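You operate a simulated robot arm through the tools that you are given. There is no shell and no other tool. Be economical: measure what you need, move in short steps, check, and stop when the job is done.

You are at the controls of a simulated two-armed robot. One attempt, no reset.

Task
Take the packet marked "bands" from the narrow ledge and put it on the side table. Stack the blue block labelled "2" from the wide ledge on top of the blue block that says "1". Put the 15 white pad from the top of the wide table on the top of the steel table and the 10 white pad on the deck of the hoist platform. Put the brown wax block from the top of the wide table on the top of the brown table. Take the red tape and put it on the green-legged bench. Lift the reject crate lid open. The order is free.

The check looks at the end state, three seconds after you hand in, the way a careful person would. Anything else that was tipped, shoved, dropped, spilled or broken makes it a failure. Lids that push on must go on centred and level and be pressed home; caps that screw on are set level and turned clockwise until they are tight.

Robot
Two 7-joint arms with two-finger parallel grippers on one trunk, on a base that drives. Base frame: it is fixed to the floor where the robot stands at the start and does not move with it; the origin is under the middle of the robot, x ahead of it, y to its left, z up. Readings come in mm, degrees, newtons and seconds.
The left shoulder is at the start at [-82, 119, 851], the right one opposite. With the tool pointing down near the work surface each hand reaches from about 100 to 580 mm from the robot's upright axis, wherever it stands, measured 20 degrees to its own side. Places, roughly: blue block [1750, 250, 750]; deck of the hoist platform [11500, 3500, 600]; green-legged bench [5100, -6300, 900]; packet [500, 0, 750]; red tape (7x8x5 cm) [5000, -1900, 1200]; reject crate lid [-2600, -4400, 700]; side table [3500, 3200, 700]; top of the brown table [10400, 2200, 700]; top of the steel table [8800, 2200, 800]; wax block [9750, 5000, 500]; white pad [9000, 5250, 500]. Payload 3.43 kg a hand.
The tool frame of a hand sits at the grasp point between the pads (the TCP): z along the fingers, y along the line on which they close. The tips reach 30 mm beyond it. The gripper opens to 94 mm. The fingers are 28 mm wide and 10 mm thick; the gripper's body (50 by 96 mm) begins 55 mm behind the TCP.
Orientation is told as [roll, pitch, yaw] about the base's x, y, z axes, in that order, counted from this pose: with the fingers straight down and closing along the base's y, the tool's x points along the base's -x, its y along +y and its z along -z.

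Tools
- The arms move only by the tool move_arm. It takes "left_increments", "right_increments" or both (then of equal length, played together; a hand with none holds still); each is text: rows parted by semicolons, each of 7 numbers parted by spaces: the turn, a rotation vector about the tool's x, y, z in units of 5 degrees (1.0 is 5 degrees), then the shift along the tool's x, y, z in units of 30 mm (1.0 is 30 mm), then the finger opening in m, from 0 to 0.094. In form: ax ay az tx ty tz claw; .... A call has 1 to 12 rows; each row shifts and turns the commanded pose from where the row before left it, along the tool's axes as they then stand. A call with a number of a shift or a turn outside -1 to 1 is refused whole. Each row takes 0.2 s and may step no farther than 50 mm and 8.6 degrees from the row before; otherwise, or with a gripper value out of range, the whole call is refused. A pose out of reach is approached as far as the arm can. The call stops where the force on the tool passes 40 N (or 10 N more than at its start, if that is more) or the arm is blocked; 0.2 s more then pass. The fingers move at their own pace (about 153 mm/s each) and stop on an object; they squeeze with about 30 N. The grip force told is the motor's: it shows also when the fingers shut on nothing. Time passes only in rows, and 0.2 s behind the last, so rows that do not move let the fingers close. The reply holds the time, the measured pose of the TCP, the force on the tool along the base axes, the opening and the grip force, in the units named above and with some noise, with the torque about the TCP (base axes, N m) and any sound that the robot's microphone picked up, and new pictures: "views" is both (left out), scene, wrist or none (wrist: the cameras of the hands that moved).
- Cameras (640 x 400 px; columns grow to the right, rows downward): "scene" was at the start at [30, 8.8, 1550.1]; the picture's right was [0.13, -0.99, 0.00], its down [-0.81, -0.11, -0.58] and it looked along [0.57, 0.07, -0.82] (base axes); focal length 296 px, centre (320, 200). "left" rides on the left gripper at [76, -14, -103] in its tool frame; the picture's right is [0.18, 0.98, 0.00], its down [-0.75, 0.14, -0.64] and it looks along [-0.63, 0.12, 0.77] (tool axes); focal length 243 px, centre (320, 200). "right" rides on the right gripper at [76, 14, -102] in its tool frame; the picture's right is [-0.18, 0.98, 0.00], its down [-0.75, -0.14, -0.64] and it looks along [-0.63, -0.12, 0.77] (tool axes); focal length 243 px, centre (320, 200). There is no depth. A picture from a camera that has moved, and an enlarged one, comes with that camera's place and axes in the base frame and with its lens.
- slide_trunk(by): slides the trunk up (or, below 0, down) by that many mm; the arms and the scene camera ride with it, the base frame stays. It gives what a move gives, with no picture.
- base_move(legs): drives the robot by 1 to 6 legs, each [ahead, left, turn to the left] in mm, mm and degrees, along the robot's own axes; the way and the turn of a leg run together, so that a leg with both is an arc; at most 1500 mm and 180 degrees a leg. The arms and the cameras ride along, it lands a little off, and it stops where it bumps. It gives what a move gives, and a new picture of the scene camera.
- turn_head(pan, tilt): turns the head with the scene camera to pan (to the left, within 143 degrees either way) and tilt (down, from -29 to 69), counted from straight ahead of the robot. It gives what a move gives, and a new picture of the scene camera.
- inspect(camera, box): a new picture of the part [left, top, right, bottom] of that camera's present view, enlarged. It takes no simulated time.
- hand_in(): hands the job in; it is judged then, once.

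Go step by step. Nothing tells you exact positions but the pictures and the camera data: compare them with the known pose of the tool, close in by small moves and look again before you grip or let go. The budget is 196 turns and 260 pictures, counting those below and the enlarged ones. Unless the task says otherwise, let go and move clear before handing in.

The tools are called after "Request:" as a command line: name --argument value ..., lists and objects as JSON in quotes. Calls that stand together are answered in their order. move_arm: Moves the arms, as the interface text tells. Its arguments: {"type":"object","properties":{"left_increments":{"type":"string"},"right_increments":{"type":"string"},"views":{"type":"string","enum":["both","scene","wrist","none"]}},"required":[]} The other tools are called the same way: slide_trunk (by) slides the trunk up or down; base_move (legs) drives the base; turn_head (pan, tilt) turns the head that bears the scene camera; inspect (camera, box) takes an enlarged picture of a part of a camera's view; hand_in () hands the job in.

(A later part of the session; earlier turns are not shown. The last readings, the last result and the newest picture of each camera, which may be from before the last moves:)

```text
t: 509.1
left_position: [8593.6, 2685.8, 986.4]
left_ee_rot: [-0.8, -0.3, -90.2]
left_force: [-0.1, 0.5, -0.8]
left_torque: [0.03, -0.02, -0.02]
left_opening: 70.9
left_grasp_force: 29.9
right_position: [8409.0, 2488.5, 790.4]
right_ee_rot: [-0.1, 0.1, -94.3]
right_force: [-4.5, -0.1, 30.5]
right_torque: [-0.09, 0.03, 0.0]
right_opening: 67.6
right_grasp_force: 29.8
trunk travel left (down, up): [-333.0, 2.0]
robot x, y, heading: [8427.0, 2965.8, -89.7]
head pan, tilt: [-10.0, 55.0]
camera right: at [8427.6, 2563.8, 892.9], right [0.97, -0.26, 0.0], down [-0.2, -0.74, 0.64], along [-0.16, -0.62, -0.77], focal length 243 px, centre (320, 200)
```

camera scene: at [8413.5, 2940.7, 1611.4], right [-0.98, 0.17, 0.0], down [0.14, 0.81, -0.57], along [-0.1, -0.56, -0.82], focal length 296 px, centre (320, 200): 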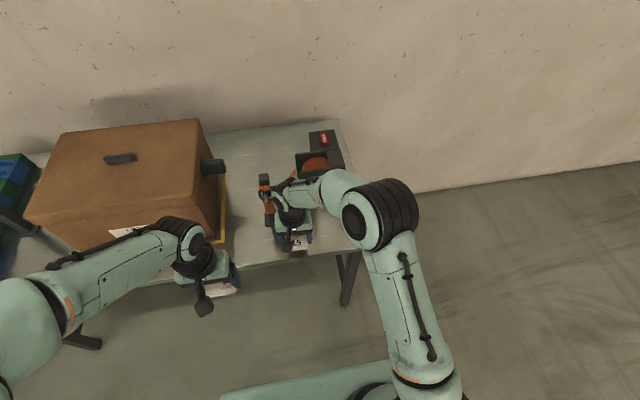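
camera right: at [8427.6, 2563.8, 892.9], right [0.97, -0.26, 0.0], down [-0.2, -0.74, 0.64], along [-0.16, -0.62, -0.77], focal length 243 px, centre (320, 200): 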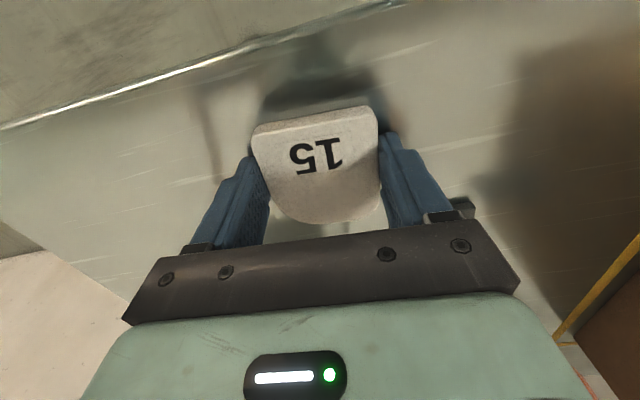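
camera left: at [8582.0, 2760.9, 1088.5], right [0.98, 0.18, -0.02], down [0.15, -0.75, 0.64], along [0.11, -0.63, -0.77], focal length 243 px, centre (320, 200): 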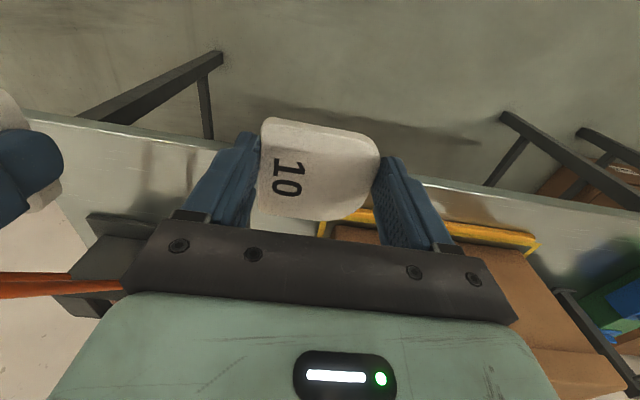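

Contact (30 N; table z≈760). Ease up, release, and retreat straight up and back.

Request:
move_arm --right_increments "0 0 0 0 0 -0.08 0.0; 0 0 0 0 0 0 0.075; 0 0 0 0 0 0 0.082; 0 0 0 0 0 0 0.082; 0 0 0 0 0 -0.3 0.082; 0 0 0 0 0 -0.7 0.082; 0 0 0 0 0 -1 0.082; 0 0 0 0.3 0 -1 0.082; 0 0 0 0.6 0 -1 0.082; 0 0 0 0.8 0 -1 0.082; 0 0 0 0.8 0 -1 0.082; 0 0 0 0.8 0 -1 0.082" --views "both"

```text
t: 511.7
left_position: [8594.3, 2685.1, 985.7]
left_ee_rot: [-0.8, -0.2, -90.1]
left_force: [0.6, 0.0, -1.2]
left_torque: [0.02, 0.0, 0.0]
left_opening: 71.2
left_grasp_force: 29.9
right_position: [8414.1, 2588.2, 998.1]
right_ee_rot: [-0.1, 0.5, -94.1]
right_force: [-1.0, -0.1, 0.3]
right_torque: [-0.01, -0.02, -0.01]
right_opening: 82.1
right_grasp_force: 0.0
trunk travel left (down, up): [-333.0, 2.0]
robot x, y, heading: [8420.9, 2970.8, -89.7]
head pan, tilt: [-10.0, 55.0]
camera scene: at [8413.3, 2941.4, 1611.4], right [-0.98, 0.17, 0.0], down [0.14, 0.81, -0.57], along [-0.1, -0.57, -0.82], focal length 296 px, centre (320, 200)
camera right: at [8433.8, 2661.4, 1101.4], right [0.97, -0.25, 0.0], down [-0.19, -0.75, 0.64], along [-0.16, -0.61, -0.77], focal length 243 px, centre (320, 200)
```

scene: 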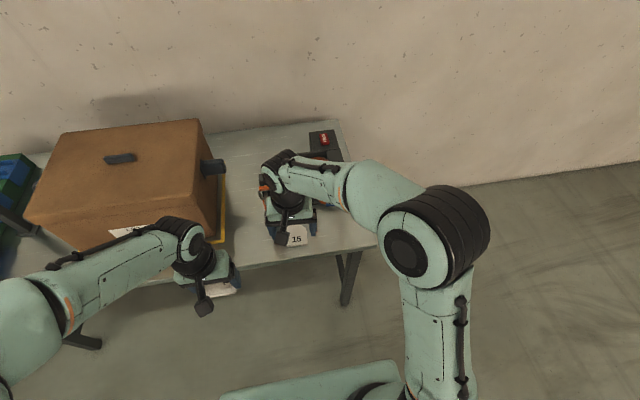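
right: 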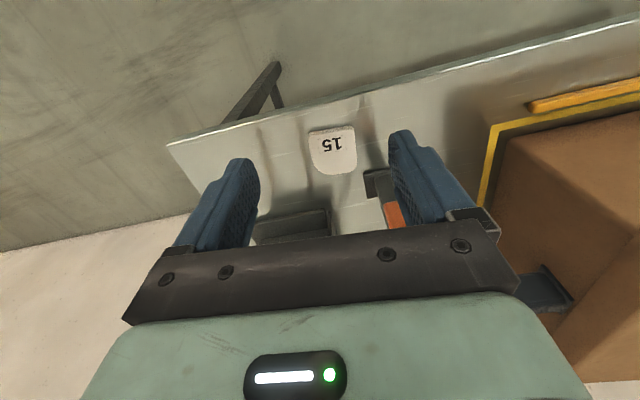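

Pad 15 placed. Retract the right hand and head to the hoist platform.

Request:
move_arm --right_increments "0 0 0 0.8 0 -0.3 0.094; 0 0 0 0.8 -0.4 0 0.094; 0 0 0 0.8 -0.4 0 0.094; 0 0 0 0.8 -0.4 0 0.094; 0 0 0 0.5 -0.6 0 0.094; 0 0 0 0 -0.6 0 0.094; 0 0 -0.8 0 -0.6 0 0.094" --views "none"

Request:
base_move --legs '[[-260, 0, 0], [0, 0, 90], [1500, 0, 0]]'

Request:
turn_head --pan 0 --tilt 20

```text
t: 513.3
left_position: [8594.4, 2685.8, 984.9]
left_ee_rot: [-0.8, -0.2, -90.2]
left_force: [0.0, 0.4, -0.2]
left_torque: [0.0, -0.01, 0.0]
left_opening: 70.9
left_grasp_force: 30.1
right_position: [8333.0, 2703.0, 1010.5]
right_ee_rot: [-0.1, 0.5, -90.2]
right_force: [0.1, 0.2, -0.8]
right_torque: [0.01, 0.02, -0.01]
right_opening: 94.0
right_grasp_force: 0.0
trunk travel left (down, up): [-333.0, 2.0]
robot x, y, heading: [8426.5, 2968.0, -89.7]
head pan, tilt: [-10.0, 55.0]
```

```text
t: 526.0
left_position: [10211.3, 3382.0, 985.5]
left_ee_rot: [-0.8, -0.3, -0.1]
left_force: [-0.1, 0.6, -0.6]
left_torque: [0.03, 0.01, 0.01]
left_opening: 71.3
left_grasp_force: 29.8
right_position: [10194.1, 3122.0, 1011.0]
right_ee_rot: [-0.1, 0.5, -0.2]
right_force: [-0.4, -0.8, 0.1]
right_torque: [0.01, -0.02, -0.01]
right_opening: 94.0
right_grasp_force: 0.1
trunk travel left (down, up): [-333.0, 2.0]
robot x, y, heading: [9929.8, 3211.6, 0.3]
head pan, tilt: [-10.0, 55.0]
camera scene: at [9957.5, 3198.5, 1611.4], right [-0.17, -0.99, 0.0], down [-0.81, 0.14, -0.57], along [0.56, -0.1, -0.82], focal length 296 px, centre (320, 200)
```

scene: 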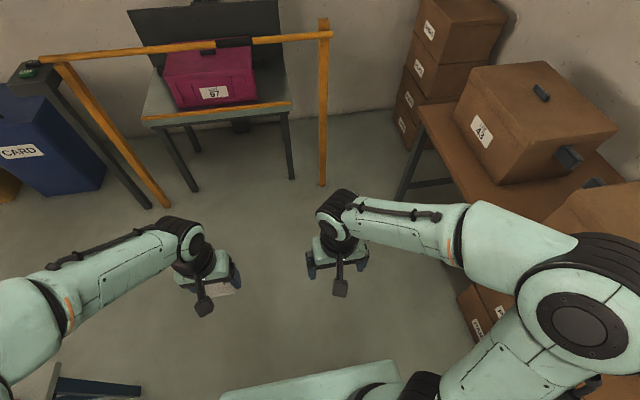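

```text
t: 527.0
left_position: [10211.9, 3381.4, 985.8]
left_ee_rot: [-0.9, -0.2, 0.0]
left_force: [0.5, -0.2, -1.2]
left_torque: [-0.01, 0.0, -0.01]
left_opening: 71.0
left_grasp_force: 30.3
right_position: [10194.5, 3122.0, 1010.9]
right_ee_rot: [-0.3, 0.6, -0.1]
right_force: [-0.3, 0.0, -0.3]
right_torque: [-0.04, -0.01, -0.01]
right_opening: 93.8
right_grasp_force: 0.0
trunk travel left (down, up): [-333.0, 2.0]
robot x, y, heading: [9928.4, 3207.8, 0.1]
head pan, tilt: [0.0, 20.0]
camera scene: at [9979.7, 3211.0, 1663.5], right [0.0, -1.0, 0.0], down [-0.34, 0.0, -0.94], along [0.94, 0.0, -0.34], focal length 296 px, centre (320, 200)
```

scene: 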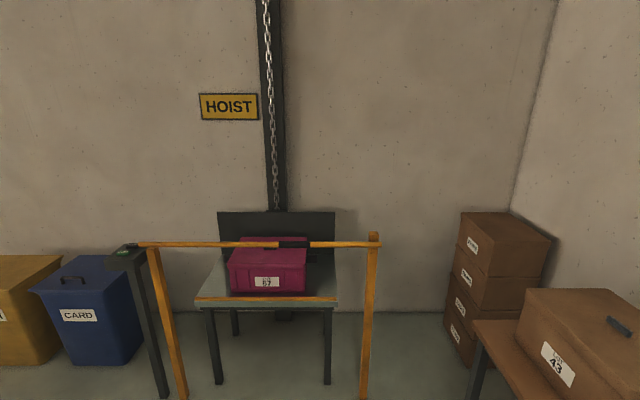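

The hoist deck (z≈620, front x≈11290, y 3150–3830) sits behind an orange gate bar at x≈11180, z≈1000. I can reach under the bar beside the crate. Move nearer.

Request:
base_move --legs '[[750, -90, 0]]'

Request:
slide_trunk --by -230

Request:
turn_head --pan 5 --tilt 38

```text
t: 531.1
left_position: [10951.6, 3285.7, 985.3]
left_ee_rot: [-0.8, -0.2, -0.8]
left_force: [0.1, -0.1, -0.2]
left_torque: [-0.01, 0.01, 0.02]
left_opening: 71.3
left_grasp_force: 29.7
right_position: [10931.1, 3025.9, 1011.0]
right_ee_rot: [-0.1, 0.5, -0.9]
right_force: [-0.6, -0.4, 0.1]
right_torque: [-0.05, -0.01, 0.01]
right_opening: 94.0
right_grasp_force: 0.1
trunk travel left (down, up): [-333.0, 2.0]
robot x, y, heading: [10670.8, 3119.0, -0.7]
head pan, tilt: [0.0, 20.0]
camera scene: at [10718.1, 3117.5, 1663.4], right [-0.01, -1.0, 0.0], down [-0.34, 0.0, -0.94], along [0.94, -0.01, -0.34], focal length 296 px, centre (320, 200)
```

scene: 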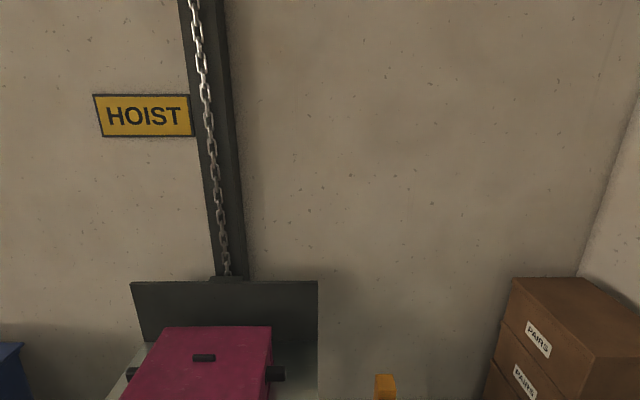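

```text
t: 533.5
left_position: [10952.4, 3286.2, 757.0]
left_ee_rot: [-0.7, -0.2, -0.8]
left_force: [-0.7, -0.7, -0.5]
left_torque: [-0.02, 0.0, -0.01]
left_opening: 71.2
left_grasp_force: 29.0
right_position: [10930.6, 3025.5, 779.9]
right_ee_rot: [-0.1, 0.4, -0.8]
right_force: [-0.6, 0.6, 0.0]
right_torque: [-0.01, -0.02, 0.01]
right_opening: 94.0
right_grasp_force: 0.0
trunk travel left (down, up): [-103.0, 232.0]
robot x, y, heading: [10664.8, 3120.1, -0.5]
head pan, tilt: [0.0, 20.0]
```

```text
t: 534.3
left_position: [10952.2, 3286.6, 755.5]
left_ee_rot: [-0.8, -0.2, -0.9]
left_force: [0.2, -0.1, -0.4]
left_torque: [-0.01, -0.03, 0.0]
left_opening: 71.1
left_grasp_force: 30.2
right_position: [10931.1, 3025.3, 780.4]
right_ee_rot: [0.0, 0.6, -0.8]
right_force: [-0.1, 0.6, -0.7]
right_torque: [0.01, 0.02, -0.04]
right_opening: 94.0
right_grasp_force: 0.1
trunk travel left (down, up): [-103.0, 232.0]
robot x, y, heading: [10667.6, 3119.2, -0.5]
head pan, tilt: [5.0, 38.0]
camera scene: at [10731.8, 3124.9, 1399.0], right [0.08, -1.0, 0.0], down [-0.61, -0.05, -0.79], along [0.79, 0.06, -0.62], focal length 296 px, centre (320, 200)
```

scene: 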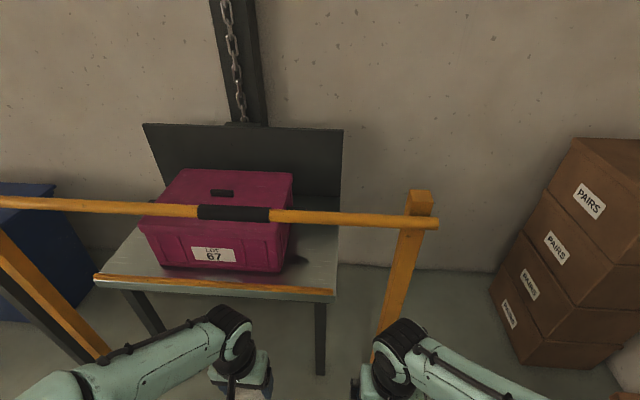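

Free deck area right of the crate: centre about (11380, 3190), deck z≈617; bar at z≈1005. Lower the trunk fully, keep the hand at z≈705 and go under the bar.

Request:
slide_trunk --by -100

Request:
move_arm --left_increments "0 0 0 0 0 -0.5 0.0; 0 0 0 0 0 -0.6 0.0; 0 0 0 0 0 -0.6 0.0; 0 0 0 0 0 0 0.0" --right_increments "0 0 0 0.5 0 0 0.094; 0 0 0 0.6 0 0 0.094; 0 0 0 0.6 0 0 0.094; 0 0 0 0.6 0 0 0.094" --views "none"

Request:
base_move --legs '[[100, -25, 0.5]]'

```text
t: 535.6
left_position: [10951.9, 3286.5, 655.3]
left_ee_rot: [-0.8, -0.2, -0.8]
left_force: [0.9, 0.1, -0.1]
left_torque: [0.0, 0.02, 0.02]
left_opening: 71.0
left_grasp_force: 30.2
right_position: [10931.9, 3025.8, 680.5]
right_ee_rot: [-0.1, 0.5, -0.8]
right_force: [1.0, -1.0, -0.3]
right_torque: [-0.02, -0.02, -0.03]
right_opening: 93.9
right_grasp_force: 0.0
trunk travel left (down, up): [-3.0, 332.0]
robot x, y, heading: [10666.4, 3119.5, -0.5]
head pan, tilt: [5.0, 38.0]
```

```text
t: 536.6
left_position: [10951.0, 3288.4, 705.3]
left_ee_rot: [-0.9, -0.2, -0.8]
left_force: [-1.2, -0.9, -0.7]
left_torque: [-0.03, 0.0, 0.0]
left_opening: 70.9
left_grasp_force: 29.7
right_position: [10862.1, 3026.0, 681.9]
right_ee_rot: [-0.1, 0.6, -0.8]
right_force: [-0.4, 0.2, -0.4]
right_torque: [0.0, -0.02, 0.0]
right_opening: 94.0
right_grasp_force: 0.1
trunk travel left (down, up): [-3.0, 332.0]
robot x, y, heading: [10668.3, 3121.0, -0.5]
head pan, tilt: [5.0, 38.0]
```

```text
t: 537.8
left_position: [11045.1, 3265.3, 706.2]
left_ee_rot: [-0.9, -0.2, -0.4]
left_force: [-0.1, -0.4, -0.1]
left_torque: [0.03, 0.0, -0.01]
left_opening: 70.9
left_grasp_force: 30.2
right_position: [10959.0, 3001.6, 680.8]
right_ee_rot: [-0.1, 0.5, -0.4]
right_force: [0.6, 0.1, 0.6]
right_torque: [0.01, -0.03, -0.01]
right_opening: 93.9
right_grasp_force: 0.0
trunk travel left (down, up): [-3.0, 332.0]
robot x, y, heading: [10761.2, 3092.0, -0.2]
head pan, tilt: [5.0, 38.0]
camera scene: at [10856.4, 3099.8, 1298.3], right [0.09, -1.0, 0.0], down [-0.61, -0.05, -0.79], along [0.78, 0.07, -0.62], focal length 296 px, centre (320, 200)
```

scene: 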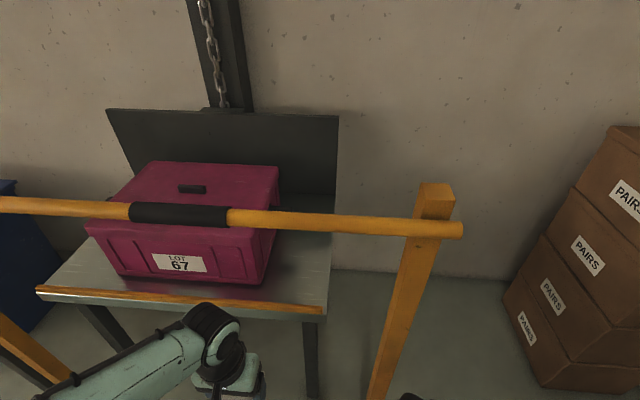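

The wrist top is about 270 mm above the TCP, so lower the hand to z≈676 to clear the bar by ~45 mm, then go in.

Request:
move_arm --left_increments "0 0 0 0 0 0.5 0.0; 0 0 0 0 0 0.5 0.0; 0 0 0 0 0 0 0.0" --views "none"

Request:
base_move --legs '[[105, 0, 0]]'

Request:
inspect --camera "left" --box '[0, 0, 640, 400]'

```text
t: 538.6
left_position: [11047.1, 3265.5, 676.1]
left_ee_rot: [-0.8, -0.2, -0.3]
left_force: [-0.8, 0.2, -0.2]
left_torque: [0.02, 0.0, 0.0]
left_opening: 71.0
left_grasp_force: 29.9
right_position: [10958.5, 3002.6, 683.1]
right_ee_rot: [-0.2, 0.5, -0.2]
right_force: [0.3, 0.4, -0.1]
right_torque: [0.01, -0.01, 0.02]
right_opening: 94.0
right_grasp_force: 0.0
trunk travel left (down, up): [-3.0, 332.0]
robot x, y, heading: [10762.9, 3094.0, -0.4]
head pan, tilt: [5.0, 38.0]
```

```text
t: 539.7
left_position: [11149.1, 3264.4, 675.0]
left_ee_rot: [-0.9, -0.2, -0.4]
left_force: [-0.1, -0.4, -1.2]
left_torque: [0.01, 0.01, 0.01]
left_opening: 71.1
left_grasp_force: 30.0
right_position: [11061.3, 3002.5, 681.0]
right_ee_rot: [-0.1, 0.5, -0.4]
right_force: [-0.6, -0.3, -1.1]
right_torque: [0.02, -0.02, 0.0]
right_opening: 94.0
right_grasp_force: 0.1
trunk travel left (down, up): [-3.0, 332.0]
robot x, y, heading: [10863.1, 3093.5, -0.2]
head pan, tilt: [5.0, 38.0]
camera scene: at [10959.4, 3099.6, 1298.3], right [0.08, -1.0, 0.0], down [-0.61, -0.05, -0.79], along [0.78, 0.07, -0.62], focal length 296 px, centre (320, 200)
```

scene: 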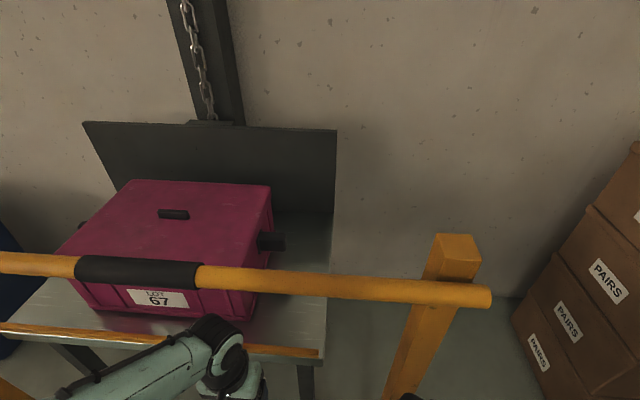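

```text
1.00 times, centred on (320, 200) of left (not enlarged: the box is as wide or as high as the picture)
camera zoom: at [11072.2, 3252.2, 778.8], right [-0.18, 0.98, -0.01], down [0.75, 0.15, 0.64], along [0.63, 0.1, -0.77], focal length 243 px, centre (320, 200)
```

zoom: 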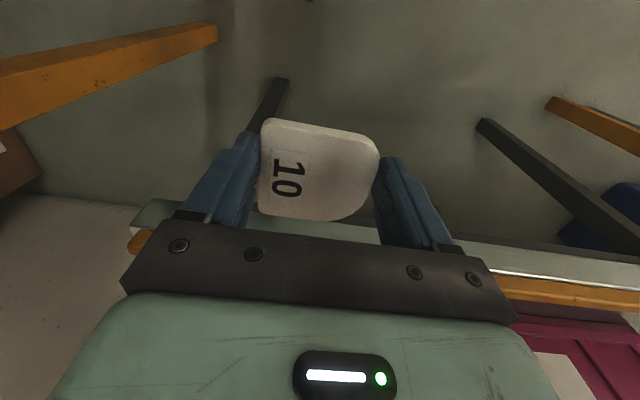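

Shift right first, then advance under the bar to (11380, 3190).

Request:
move_arm --left_increments "0 0 0 -0.3 -0.5 0 0.0; 0 0 0 -0.5 -0.65 0 0.0; 0 0 0 -0.5 -0.7 0 0.0; 0 0 0 -0.6 -0.65 0 0.0; 0 0 0 -0.7 0 0 0.0; 0 0 0 -0.7 0 0 0.0; 0 0 0 -0.7 0 0 0.0; 0 0 0 -0.7 0 0 0.0; 0 0 0 -0.7 0 0 0.0; 0 0 0 -0.7 0 0 0.0; 0 0 0 -0.6 0 0 0.0" --views "both"

```text
t: 541.1
left_position: [11230.3, 3187.4, 676.5]
left_ee_rot: [-0.6, 1.2, -0.2]
left_force: [-6.7, 0.2, -0.4]
left_torque: [0.11, 0.06, 0.15]
left_opening: 70.7
left_grasp_force: 29.4
right_position: [11060.5, 3001.8, 682.0]
right_ee_rot: [-0.1, 0.5, -0.4]
right_force: [0.0, 0.1, 0.2]
right_torque: [-0.03, 0.02, 0.0]
right_opening: 94.0
right_grasp_force: 0.0
trunk travel left (down, up): [-3.0, 332.0]
robot x, y, heading: [10862.3, 3092.9, 0.0]
head pan, tilt: [5.0, 38.0]
stopped in row 6 (left hand): the force on the tool passed its limit at 59 N (the readings are from after the stop); the commanded pose is now the measured one
camera scene: at [10958.1, 3099.6, 1298.4], right [0.08, -1.0, 0.0], down [-0.61, -0.05, -0.79], along [0.79, 0.07, -0.62], focal length 296 px, centre (320, 200)
camera left: at [11156.8, 3175.5, 781.1], right [-0.18, 0.98, -0.01], down [0.77, 0.15, 0.62], along [0.61, 0.11, -0.78], focal length 243 px, centre (320, 200)
```

scene: 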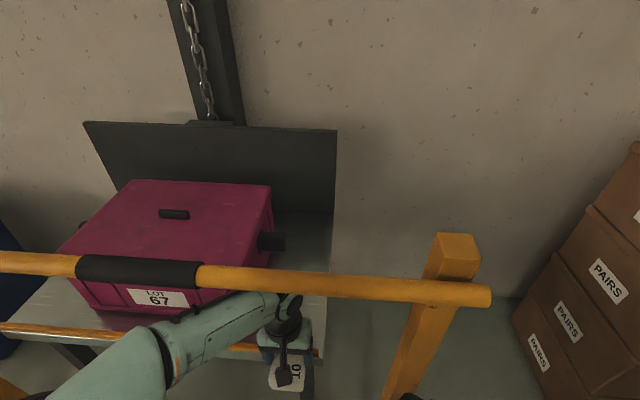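
left: 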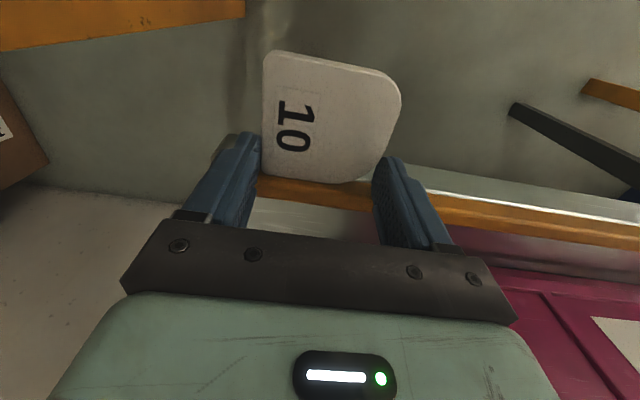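

The pad met the deck's curb (higher than estimated, ~650) and slid back in the grip, but it's still held. Back off a touch and raise in small steps.

Request:
move_arm --left_increments "0 0 0 0.3 0 0 0.0; 0 0 0 0 0 -0.2 0.0; 0 0 0 0 0 -0.2 0.0; 0 0 0 0 0 -0.2 0.0; 0 0 0 0 0 0 0.0" --views "both"

```text
t: 542.3
left_position: [11224.1, 3189.3, 695.5]
left_ee_rot: [-0.6, 1.0, -0.2]
left_force: [0.1, 0.3, -0.3]
left_torque: [-0.01, -0.01, -0.03]
left_opening: 70.5
left_grasp_force: 30.0
right_position: [11059.6, 3001.6, 681.7]
right_ee_rot: [-0.1, 0.5, -0.4]
right_force: [0.0, 0.4, -0.1]
right_torque: [0.03, -0.03, -0.01]
right_opening: 93.9
right_grasp_force: 0.1
trunk travel left (down, up): [-3.0, 332.0]
robot x, y, heading: [10866.8, 3096.1, -0.2]
head pan, tilt: [5.0, 38.0]
camera scene: at [10958.5, 3099.7, 1298.4], right [0.08, -1.0, 0.0], down [-0.61, -0.05, -0.79], along [0.79, 0.07, -0.62], focal length 296 px, centre (320, 200)
camera left: at [11149.1, 3176.0, 799.7], right [-0.18, 0.98, -0.01], down [0.77, 0.15, 0.63], along [0.62, 0.11, -0.78], focal length 243 px, centre (320, 200)
```

scene: 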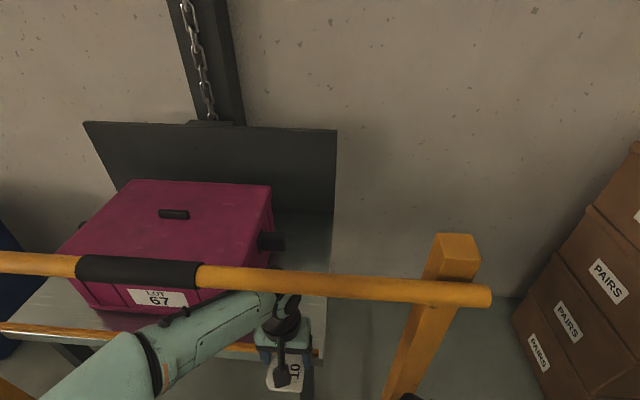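
left: 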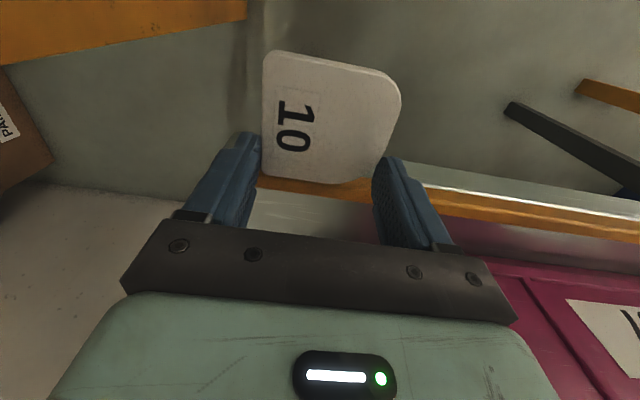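

Clear of the bar, with pad bottom ≈662 above the deck ≈640. Advance slowly.

Request:
move_arm --left_increments "0 0 0 -0.3 0 0 0.0; 0 0 0 -0.4 0 0 0.0; 0 0 0 -0.4 0 0 0.0; 0 0 0 -0.4 0 0 0.0; 0 0 0 -0.4 0 0 0.0; 0 0 0 -0.4 0 0 0.0; 0 0 0 0 0 0 0.0" --views "both"

```text
t: 543.9
left_position: [11292.5, 3190.0, 693.5]
left_ee_rot: [-0.6, 1.0, -0.2]
left_force: [-0.4, 0.7, -0.9]
left_torque: [0.01, 0.0, -0.04]
left_opening: 70.5
left_grasp_force: 30.0
right_position: [11060.8, 3000.9, 682.4]
right_ee_rot: [-0.1, 0.4, -0.4]
right_force: [-0.2, 0.3, -0.2]
right_torque: [-0.02, 0.01, 0.0]
right_opening: 93.9
right_grasp_force: 0.1
trunk travel left (down, up): [-3.0, 332.0]
robot x, y, heading: [10867.7, 3091.3, -0.0]
head pan, tilt: [5.0, 38.0]
camera scene: at [10958.5, 3099.7, 1298.4], right [0.08, -1.0, 0.0], down [-0.61, -0.05, -0.79], along [0.79, 0.07, -0.62], focal length 296 px, centre (320, 200)
camera left: at [11218.1, 3176.4, 798.3], right [-0.18, 0.98, -0.01], down [0.77, 0.15, 0.63], along [0.62, 0.11, -0.78], focal length 243 px, centre (320, 200)
```

scene: 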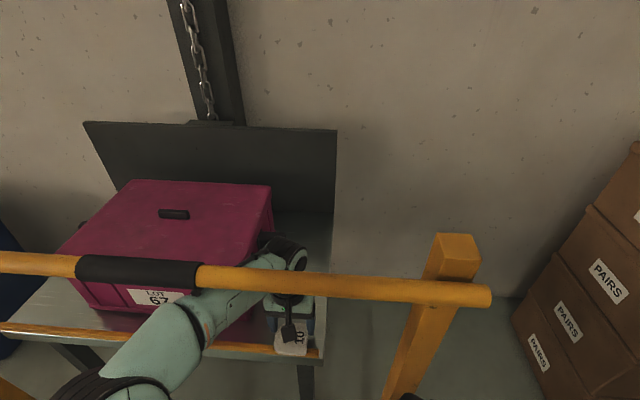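
left: 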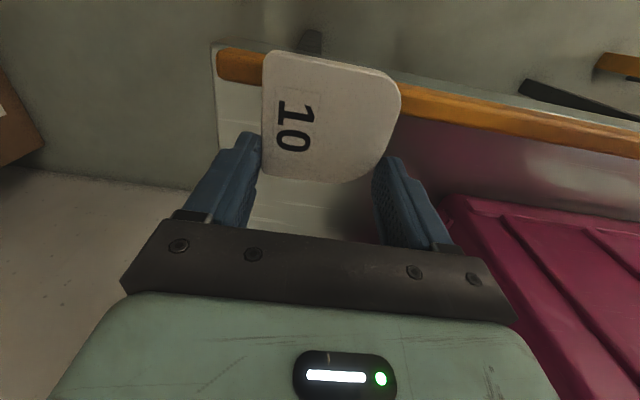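

Passed the curb. Advance about 65 mm more.

Request:
move_arm --left_increments "0 0 0 -0.4 -0.1 0 0.0; 0 0 0 -0.4 -0.1 0 0.0; 0 0 0 -0.5 -0.1 0 0.0; 0 0 0 -0.5 0 0 0.0; 0 0 0 -0.4 0 0 0.0; 0 0 0 0 0 0 0.0" --views "both"

```text
t: 545.3
left_position: [11358.3, 3178.6, 692.6]
left_ee_rot: [-0.6, 1.1, -0.2]
left_force: [0.4, -0.2, -1.1]
left_torque: [0.01, -0.02, -0.03]
left_opening: 70.4
left_grasp_force: 30.1
right_position: [11061.0, 3002.9, 681.5]
right_ee_rot: [-0.2, 0.5, -0.4]
right_force: [-0.5, 0.7, 0.7]
right_torque: [0.0, 0.02, -0.03]
right_opening: 93.8
right_grasp_force: 0.0
trunk travel left (down, up): [-3.0, 332.0]
robot x, y, heading: [10865.2, 3092.5, -0.2]
head pan, tilt: [5.0, 38.0]
camera scene: at [10958.5, 3099.7, 1298.4], right [0.08, -1.0, 0.0], down [-0.61, -0.05, -0.79], along [0.79, 0.07, -0.62], focal length 296 px, centre (320, 200)
camera left: at [11284.3, 3165.6, 796.4], right [-0.18, 0.98, -0.01], down [0.77, 0.15, 0.63], along [0.62, 0.11, -0.78], focal length 243 px, centre (320, 200)
```

scene: 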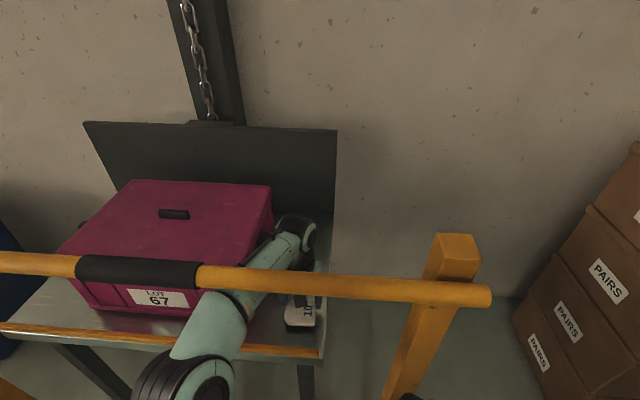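
left: 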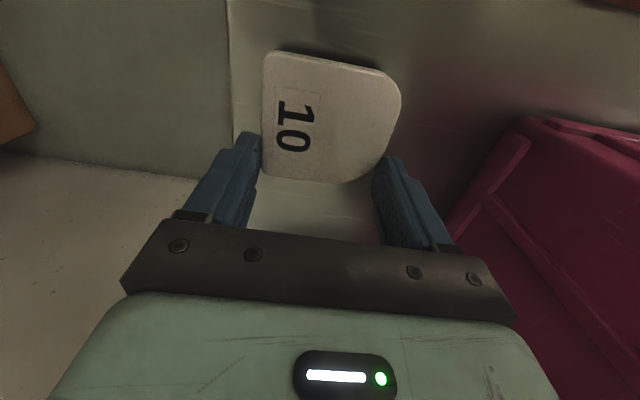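

Pad is over the deck, inside the curb. Lower to contact.

Request:
move_arm --left_increments "0 0 0 0 0 0.15 0.0; 0 0 0 0 0 0.15 0.0; 0 0 0 0 0 0.1 0.0; 0 0 0 0 0 0.1 0.0; 0 0 0 0 0 0 0.0" --views "wrist"

```text
t: 546.5
left_position: [11359.0, 3179.0, 677.9]
left_ee_rot: [-0.6, 1.0, -0.3]
left_force: [0.6, -0.4, -0.4]
left_torque: [0.0, 0.01, 0.01]
left_opening: 70.4
left_grasp_force: 30.1
right_position: [11060.1, 3001.5, 682.4]
right_ee_rot: [-0.1, 0.4, -0.4]
right_force: [0.3, -0.6, -0.1]
right_torque: [0.0, 0.01, -0.01]
right_opening: 94.0
right_grasp_force: 0.0
trunk travel left (down, up): [-3.0, 332.0]
robot x, y, heading: [10866.8, 3094.5, -0.1]
head pan, tilt: [5.0, 38.0]
camera left: at [11284.0, 3165.9, 782.2], right [-0.18, 0.98, -0.01], down [0.77, 0.15, 0.63], along [0.62, 0.11, -0.78], focal length 243 px, centre (320, 200)
```

left: 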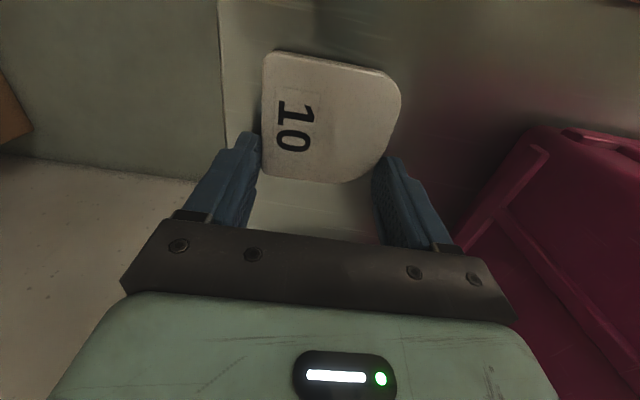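

Request:
move_arm --left_increments "0 0 0 0 0 0.12 0.0; 0 0 0 0 0 0.12 0.0; 0 0 0 0 0 0.12 0.0; 0 0 0 0 0 0 0.0" --views "none"

Request:
move_arm --left_increments "0 0 0 0 0 0.1 0.0; 0 0 0 0 0 0.1 0.0; 0 0 0 0 0 0 0.0" --views "wrist"

```text
t: 547.5
left_position: [11358.0, 3180.0, 670.5]
left_ee_rot: [-0.7, 0.5, -0.1]
left_force: [5.2, 2.2, 33.6]
left_torque: [0.41, 0.08, -0.05]
left_opening: 70.7
left_grasp_force: 30.2
right_position: [11060.4, 3002.0, 681.9]
right_ee_rot: [-0.2, 0.4, -0.5]
right_force: [0.2, 0.7, 0.1]
right_torque: [0.0, 0.0, 0.0]
right_opening: 93.8
right_grasp_force: 0.0
trunk travel left (down, up): [-3.0, 332.0]
robot x, y, heading: [10865.8, 3092.6, -0.0]
head pan, tilt: [5.0, 38.0]
```

```text
t: 547.9
left_position: [11359.1, 3177.9, 670.0]
left_ee_rot: [-0.8, 0.5, -0.1]
left_force: [-6.4, 0.1, 7.4]
left_torque: [0.32, 0.19, 0.26]
left_opening: 70.4
left_grasp_force: 30.3
right_position: [11059.7, 3001.1, 681.9]
right_ee_rot: [-0.1, 0.4, -0.4]
right_force: [-0.1, -0.7, -0.4]
right_torque: [-0.03, 0.0, 0.01]
right_opening: 94.3
right_grasp_force: 0.1
trunk travel left (down, up): [-3.0, 332.0]
robot x, y, heading: [10868.2, 3091.5, -0.3]
head pan, tilt: [5.0, 38.0]
stopped in row 2 (left hand): the force on the tool passed its limit at 46 N (the readings are from after the stop); the commanded pose is now the measured one
camera left: at [11283.3, 3166.5, 774.6], right [-0.18, 0.98, -0.01], down [0.76, 0.15, 0.63], along [0.63, 0.11, -0.77], focal length 243 px, centre (320, 200)
```

left: 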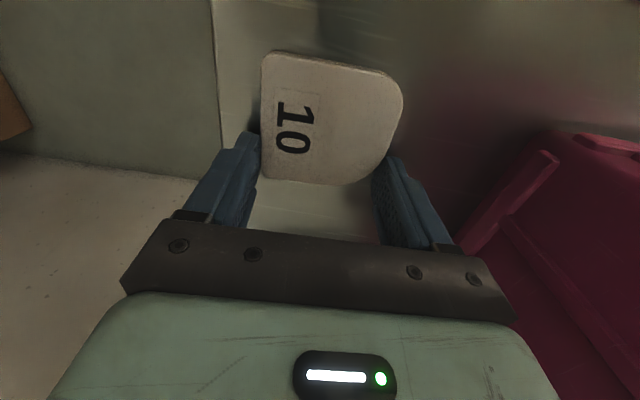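

Contact. Release, rise ~24 mm, and withdraw backwards under the bar.

Request:
move_arm --left_increments "0 0 0 0 0 -0.06 0.0; 0 0 0 0 0 0 0.08; 0 0 0 0 0 0 0.084; 0 0 0 0 0 0 0.084; 0 0 0 0 0 -0.3 0.084; 0 0 0 0 0 -0.5 0.084; 0 0 0 0 0 0 0.084" --views "both"

```text
t: 549.5
left_position: [11358.4, 3180.3, 695.4]
left_ee_rot: [-0.9, 0.5, -0.1]
left_force: [0.4, 0.2, 0.0]
left_torque: [0.03, 0.02, -0.04]
left_opening: 83.8
left_grasp_force: 0.1
right_position: [11060.5, 3002.7, 681.3]
right_ee_rot: [-0.2, 0.6, -0.4]
right_force: [-0.4, -0.2, -0.2]
right_torque: [0.01, 0.0, -0.01]
right_opening: 94.0
right_grasp_force: 0.0
trunk travel left (down, up): [-3.0, 332.0]
robot x, y, heading: [10867.1, 3093.8, -0.4]
head pan, tilt: [5.0, 38.0]
camera scene: at [10958.5, 3099.7, 1298.4], right [0.08, -1.0, 0.0], down [-0.61, -0.05, -0.79], along [0.79, 0.07, -0.62], focal length 296 px, centre (320, 200)
camera left: at [11284.2, 3167.4, 799.4], right [-0.18, 0.98, -0.01], down [0.76, 0.15, 0.63], along [0.63, 0.11, -0.77], focal length 243 px, centre (320, 200)
```

scene: 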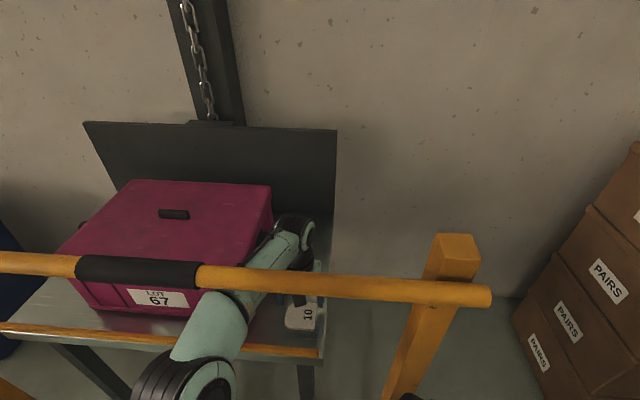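
left: 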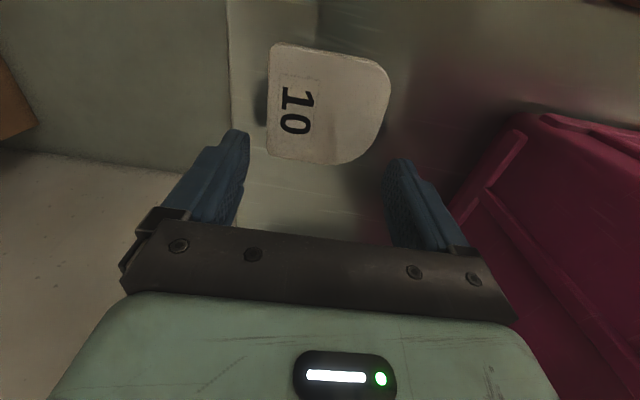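

Pad 10 is on the deck. Withdraw along the same path.

Request:
move_arm --left_increments "0 0 0 0.5 0.05 0 0.084; 0 0 0 0.6 0.05 0 0.084; 0 0 0 0.6 0.05 0 0.084; 0 0 0 0.6 0.05 0 0.084; 0 0 0 0.6 0.05 0 0.084; 0 0 0 0.6 0.05 0 0.084; 0 0 0 0.6 0 0.1 0.084; 0 0 0 0.6 0 0.1 0.084; 0 0 0 0.6 0 0 0.084; 0 0 0 0.6 0 0 0.084; 0 0 0 0.6 0 0 0.084; 0 0 0 0.6 0 0 0.084" --views "scene"

```text
t: 552.1
left_position: [11147.5, 3189.2, 690.7]
left_ee_rot: [-0.8, 0.4, -0.1]
left_force: [0.5, -0.6, 0.0]
left_torque: [0.02, -0.01, -0.01]
left_opening: 84.2
left_grasp_force: 0.0
right_position: [11060.2, 3001.4, 682.7]
right_ee_rot: [-0.1, 0.6, -0.5]
right_force: [-0.6, 0.5, 0.1]
right_torque: [0.0, 0.0, 0.02]
right_opening: 93.9
right_grasp_force: 0.1
trunk travel left (down, up): [-3.0, 332.0]
robot x, y, heading: [10868.6, 3092.8, 0.1]
head pan, tilt: [5.0, 38.0]
camera scene: at [10958.4, 3099.7, 1298.4], right [0.08, -1.0, 0.0], down [-0.61, -0.05, -0.79], along [0.79, 0.07, -0.62], focal length 296 px, centre (320, 200)
```

scene: 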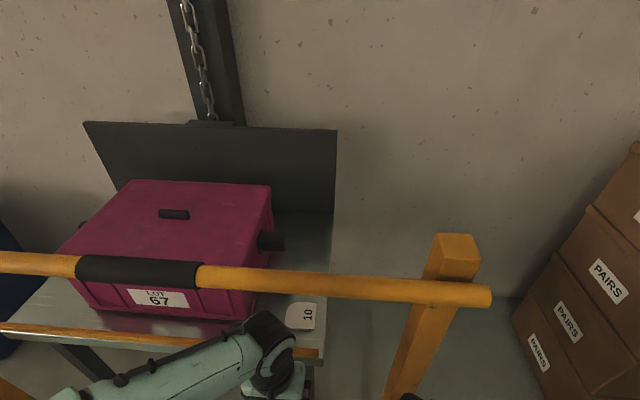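

Now raise the trunk, and go round the table's far end (x≈10650) to the brown wax block near (10020, 5100).

Request:
base_move --legs '[[-230, 0, 0]]'

Request:
slide_trunk --by 330

Request:
turn_head --pan 70 --tilt 35

```text
t: 553.9
left_position: [10911.5, 3188.7, 690.1]
left_ee_rot: [-0.8, 0.4, 0.0]
left_force: [0.2, -0.2, -0.3]
left_torque: [0.02, 0.0, 0.0]
left_opening: 83.9
left_grasp_force: 0.0
right_position: [10825.5, 3002.9, 681.9]
right_ee_rot: [-0.1, 0.6, -0.3]
right_force: [0.2, -0.1, 0.7]
right_torque: [-0.01, 0.01, -0.02]
right_opening: 94.2
right_grasp_force: 0.1
trunk travel left (down, up): [-3.0, 332.0]
robot x, y, heading: [10627.7, 3091.4, -0.1]
head pan, tilt: [5.0, 38.0]
camera scene: at [10722.6, 3100.2, 1298.4], right [0.09, -1.0, 0.0], down [-0.61, -0.05, -0.79], along [0.79, 0.07, -0.62], focal length 296 px, centre (320, 200)
```

scene: 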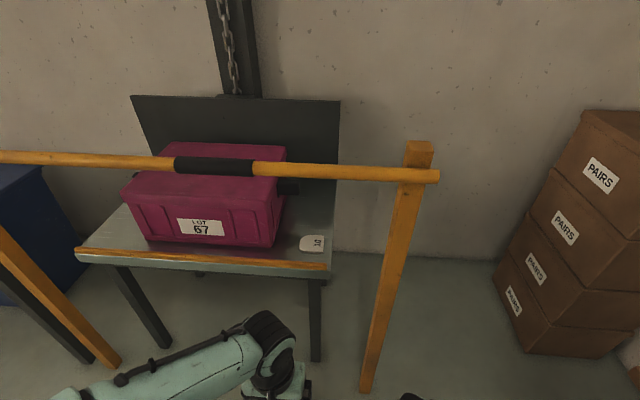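

```text
t: 557.1
left_position: [10911.2, 3190.9, 1020.0]
left_ee_rot: [-0.9, 0.5, 0.0]
left_force: [0.5, -0.4, 0.5]
left_torque: [-0.01, 0.0, 0.05]
left_opening: 84.1
left_grasp_force: 0.1
right_position: [10824.4, 3003.1, 1012.8]
right_ee_rot: [-0.1, 0.5, -0.4]
right_force: [-1.1, -0.4, 0.1]
right_torque: [0.0, 0.01, -0.04]
right_opening: 94.1
right_grasp_force: 0.1
trunk travel left (down, up): [-333.0, 2.0]
robot x, y, heading: [10629.8, 3095.6, -0.2]
head pan, tilt: [5.0, 38.0]
```

```text
t: 558.5
left_position: [10913.0, 3189.9, 1019.8]
left_ee_rot: [-0.9, 0.4, 0.0]
left_force: [-0.1, -0.1, 0.5]
left_torque: [-0.01, -0.01, 0.0]
left_opening: 84.0
left_grasp_force: 0.1
right_position: [10824.5, 3002.5, 1011.6]
right_ee_rot: [-0.1, 0.5, -0.3]
right_force: [0.2, -0.8, -0.3]
right_torque: [0.01, 0.0, 0.02]
right_opening: 94.0
right_grasp_force: 0.1
trunk travel left (down, up): [-333.0, 2.0]
robot x, y, heading: [10630.4, 3096.2, 0.0]
head pan, tilt: [70.0, 35.0]
camera scene: at [10617.5, 3175.6, 1639.7], right [0.94, -0.34, 0.0], down [-0.2, -0.54, -0.82], along [0.28, 0.77, -0.57], focal length 296 px, centre (320, 200)
```

scene: 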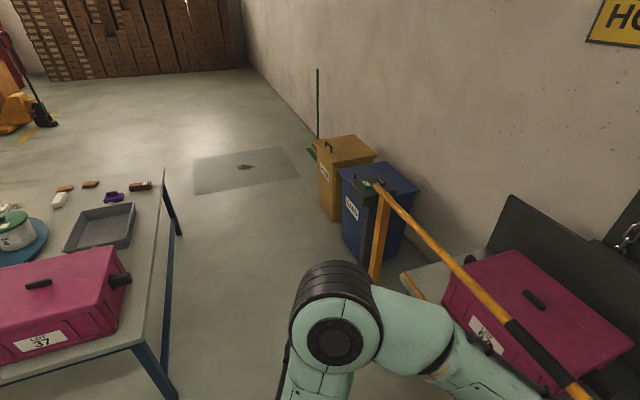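

Corridor is clear (table edge x≈10160). Strafe through and turn to face the table's left side.

Request:
base_move --legs '[[0, 1500, 0], [0, 1250, 0], [0, 0, -90], [0, -640, 0]]'

Request:
turn_head --pan 0 --tilt 52

```text
t: 592.5
left_position: [10086.5, 5606.8, 1020.0]
left_ee_rot: [-0.8, 0.5, -90.4]
left_force: [0.5, -0.2, -0.1]
left_torque: [0.01, -0.03, 0.0]
left_opening: 83.8
left_grasp_force: 0.0
right_position: [9901.8, 5694.8, 1011.2]
right_ee_rot: [-0.2, 0.5, -90.7]
right_force: [-0.5, -0.1, -0.3]
right_torque: [0.0, 0.0, 0.0]
right_opening: 94.2
right_grasp_force: 0.0
trunk travel left (down, up): [-333.0, 2.0]
robot x, y, heading: [9991.2, 5890.8, -90.3]
head pan, tilt: [70.0, 35.0]
camera scene: at [10077.6, 5903.4, 1639.7], right [-0.35, -0.94, 0.0], down [-0.54, 0.2, -0.82], along [0.77, -0.29, -0.57], focal length 296 px, centre (320, 200)
```

scene: 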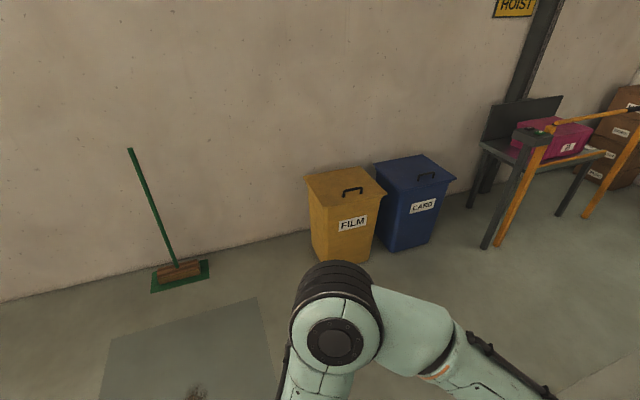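

```text
t: 593.9
left_position: [10087.6, 5607.2, 1020.4]
left_ee_rot: [-0.8, 0.3, -90.4]
left_force: [0.0, 0.0, 0.2]
left_torque: [0.04, 0.03, -0.03]
left_opening: 83.8
left_grasp_force: 0.0
right_position: [9901.1, 5695.1, 1012.3]
right_ee_rot: [-0.1, 0.5, -90.7]
right_force: [0.5, 0.4, 0.2]
right_torque: [0.03, 0.03, 0.02]
right_opening: 94.0
right_grasp_force: 0.0
trunk travel left (down, up): [-333.0, 2.0]
robot x, y, heading: [9993.4, 5887.7, -90.3]
head pan, tilt: [0.0, 52.0]
camera scene: at [9994.7, 5859.1, 1615.3], right [-1.0, 0.01, 0.0], down [0.01, 0.79, -0.62], along [0.0, -0.62, -0.79], focal length 296 px, centre (320, 200)
```

scene: 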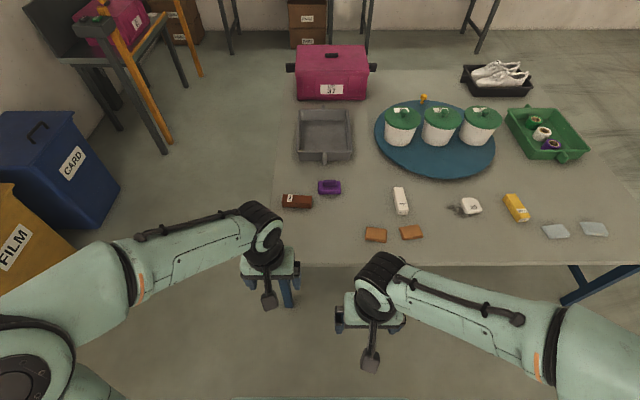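

Request:
inspect --camera "scene" --box '[260, 160, 440, 260]'

Request:
inspect --camera "left" --box '[0, 0, 640, 400]'

```text
3.56 times, centred on (350, 210) of scene
camera zoom: at [9994.7, 5859.1, 1615.3], right [-1.0, 0.01, 0.0], down [0.01, 0.79, -0.62], along [0.0, -0.62, -0.79], focal length 1051 px, centre (213, 164)
```

zoom: 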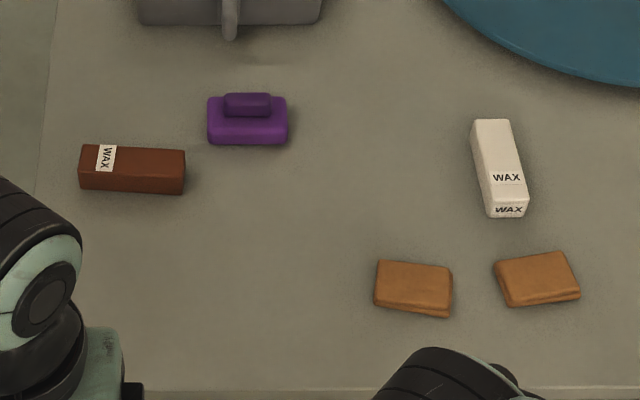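

```text
1.00 times, centred on (320, 200) of left (not enlarged: the box is as wide or as high as the picture)
camera zoom: at [10074.8, 5682.2, 1123.9], right [0.98, 0.18, -0.01], down [0.14, -0.76, 0.63], along [0.1, -0.63, -0.77], focal length 243 px, centre (320, 200)
```

zoom: 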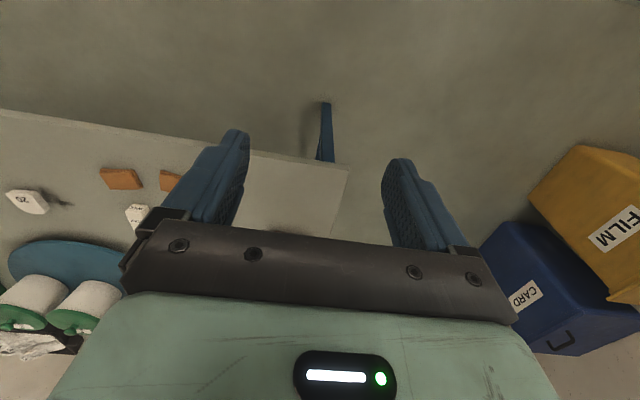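

The brown WAX block is at about (10090, 5083), 125 mm long in x, ~40 mm wide. I'll turn the left hand 90° to grip across its width; drive in first.

Request:
base_move --legs '[[300, 0, 0]]'

Request:
move_arm --left_increments "0 0 -1 -0.4 0 0 0.094; 0 0 -1 0 0 0 0.094; 0 0 -1 0 0 0 0.094; 0 0 -1 0 0 0 0.094; 0 0 -1 0 0 0 0.094; 0 0 -1 0 0 0 0.094; 0 0 -1 0 0 0 0.094; 0 0 -1 0 0 0 0.094; 0 0 -1 0 0 0 0.094; 0 0 -1 0 0 0 0.094; 0 0 -1 0 0 0 0.094; 0 0 -1 0 0 0 0.094" --views "none"

Request:
move_arm --left_increments "0 0 -1 0 0 0 0.094; 0 0 -1 0 0 0 0.094; 0 0 -1 0 0 0 0.094; 0 0 -1 0 0 0 0.094; 0 0 -1 0 0 0 0.094; 0 0 -1 0 0 0 0.094" --views "both"

```text
t: 595.9
left_position: [10083.2, 5306.1, 1019.6]
left_ee_rot: [-0.7, 0.4, -90.8]
left_force: [-0.3, -0.4, -0.1]
left_torque: [0.03, 0.02, -0.01]
left_opening: 84.1
left_grasp_force: 0.0
right_position: [9896.5, 5394.5, 1011.7]
right_ee_rot: [-0.1, 0.5, -90.9]
right_force: [0.4, 0.1, -0.7]
right_torque: [-0.06, -0.03, 0.01]
right_opening: 94.0
right_grasp_force: 0.1
trunk travel left (down, up): [-333.0, 2.0]
robot x, y, heading: [9989.2, 5589.3, -90.8]
head pan, tilt: [0.0, 52.0]
camera scene: at [9991.6, 5558.5, 1615.1], right [-1.0, 0.01, 0.0], down [0.01, 0.79, -0.62], along [-0.01, -0.62, -0.79], focal length 296 px, centre (320, 200)
```

scene: 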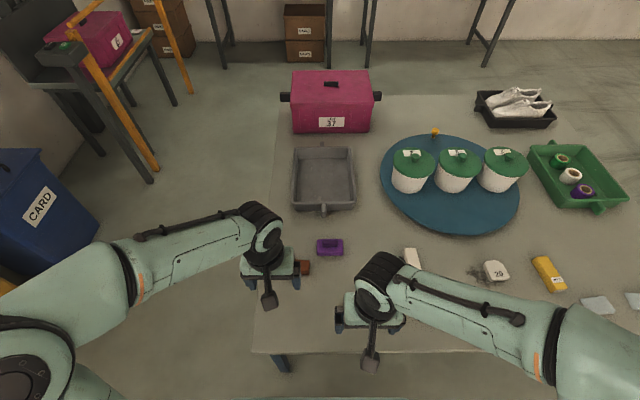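

```text
t: 598.5
left_position: [10082.4, 5295.3, 1020.5]
left_ee_rot: [0.0, 0.9, -30.6]
left_force: [0.5, 0.1, -0.6]
left_torque: [-0.02, -0.02, 0.02]
left_opening: 93.9
left_grasp_force: 0.0
right_position: [9898.1, 5395.3, 1012.2]
right_ee_rot: [0.0, 0.5, -91.0]
right_force: [0.1, -0.6, -0.4]
right_torque: [-0.01, 0.02, -0.02]
right_opening: 93.8
right_grasp_force: 0.1
trunk travel left (down, up): [-333.0, 2.0]
robot x, y, heading: [9988.5, 5588.8, -91.2]
head pan, tilt: [0.0, 52.0]
```

```text
t: 599.9
left_position: [10083.0, 5292.9, 1020.9]
left_ee_rot: [0.4, 0.8, -0.6]
left_force: [-0.2, 0.2, 0.9]
left_torque: [-0.02, 0.01, -0.01]
left_opening: 94.1
left_grasp_force: 0.0
right_position: [9897.3, 5394.6, 1009.9]
right_ee_rot: [-0.1, 0.4, -91.0]
right_force: [0.6, -0.8, -0.2]
right_torque: [0.04, 0.02, -0.01]
right_opening: 93.9
right_grasp_force: 0.1
trunk travel left (down, up): [-333.0, 2.0]
robot x, y, heading: [9991.9, 5591.9, -90.7]
head pan, tilt: [0.0, 52.0]
camera scene: at [9991.4, 5558.7, 1615.3], right [-1.0, 0.01, 0.0], down [0.01, 0.79, -0.62], along [-0.01, -0.62, -0.79], focal length 296 px, centre (320, 200)
camera left: at [10007.6, 5278.9, 1124.5], right [-0.17, 0.98, 0.01], down [0.76, 0.13, 0.63], along [0.62, 0.12, -0.77], focal length 243 px, centre (320, 200)
```

scene: 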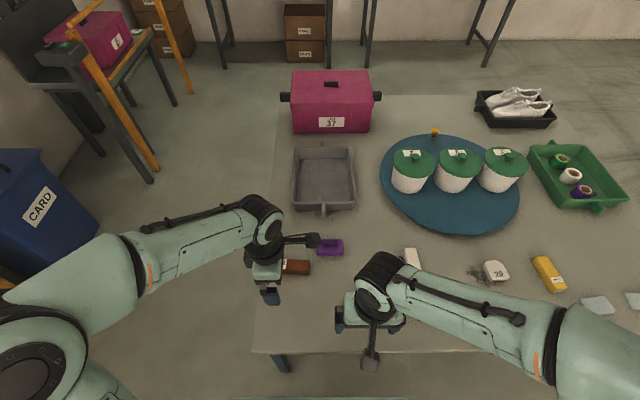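
left: 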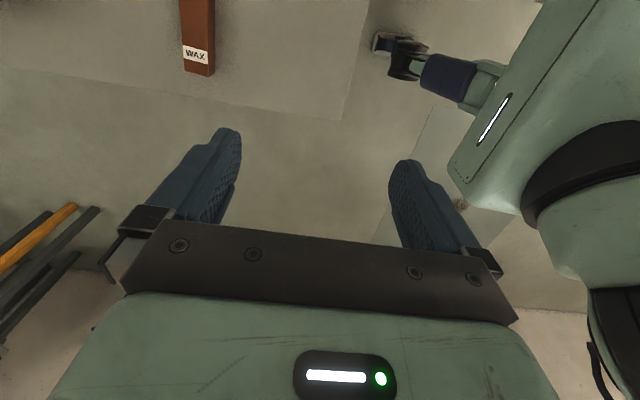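

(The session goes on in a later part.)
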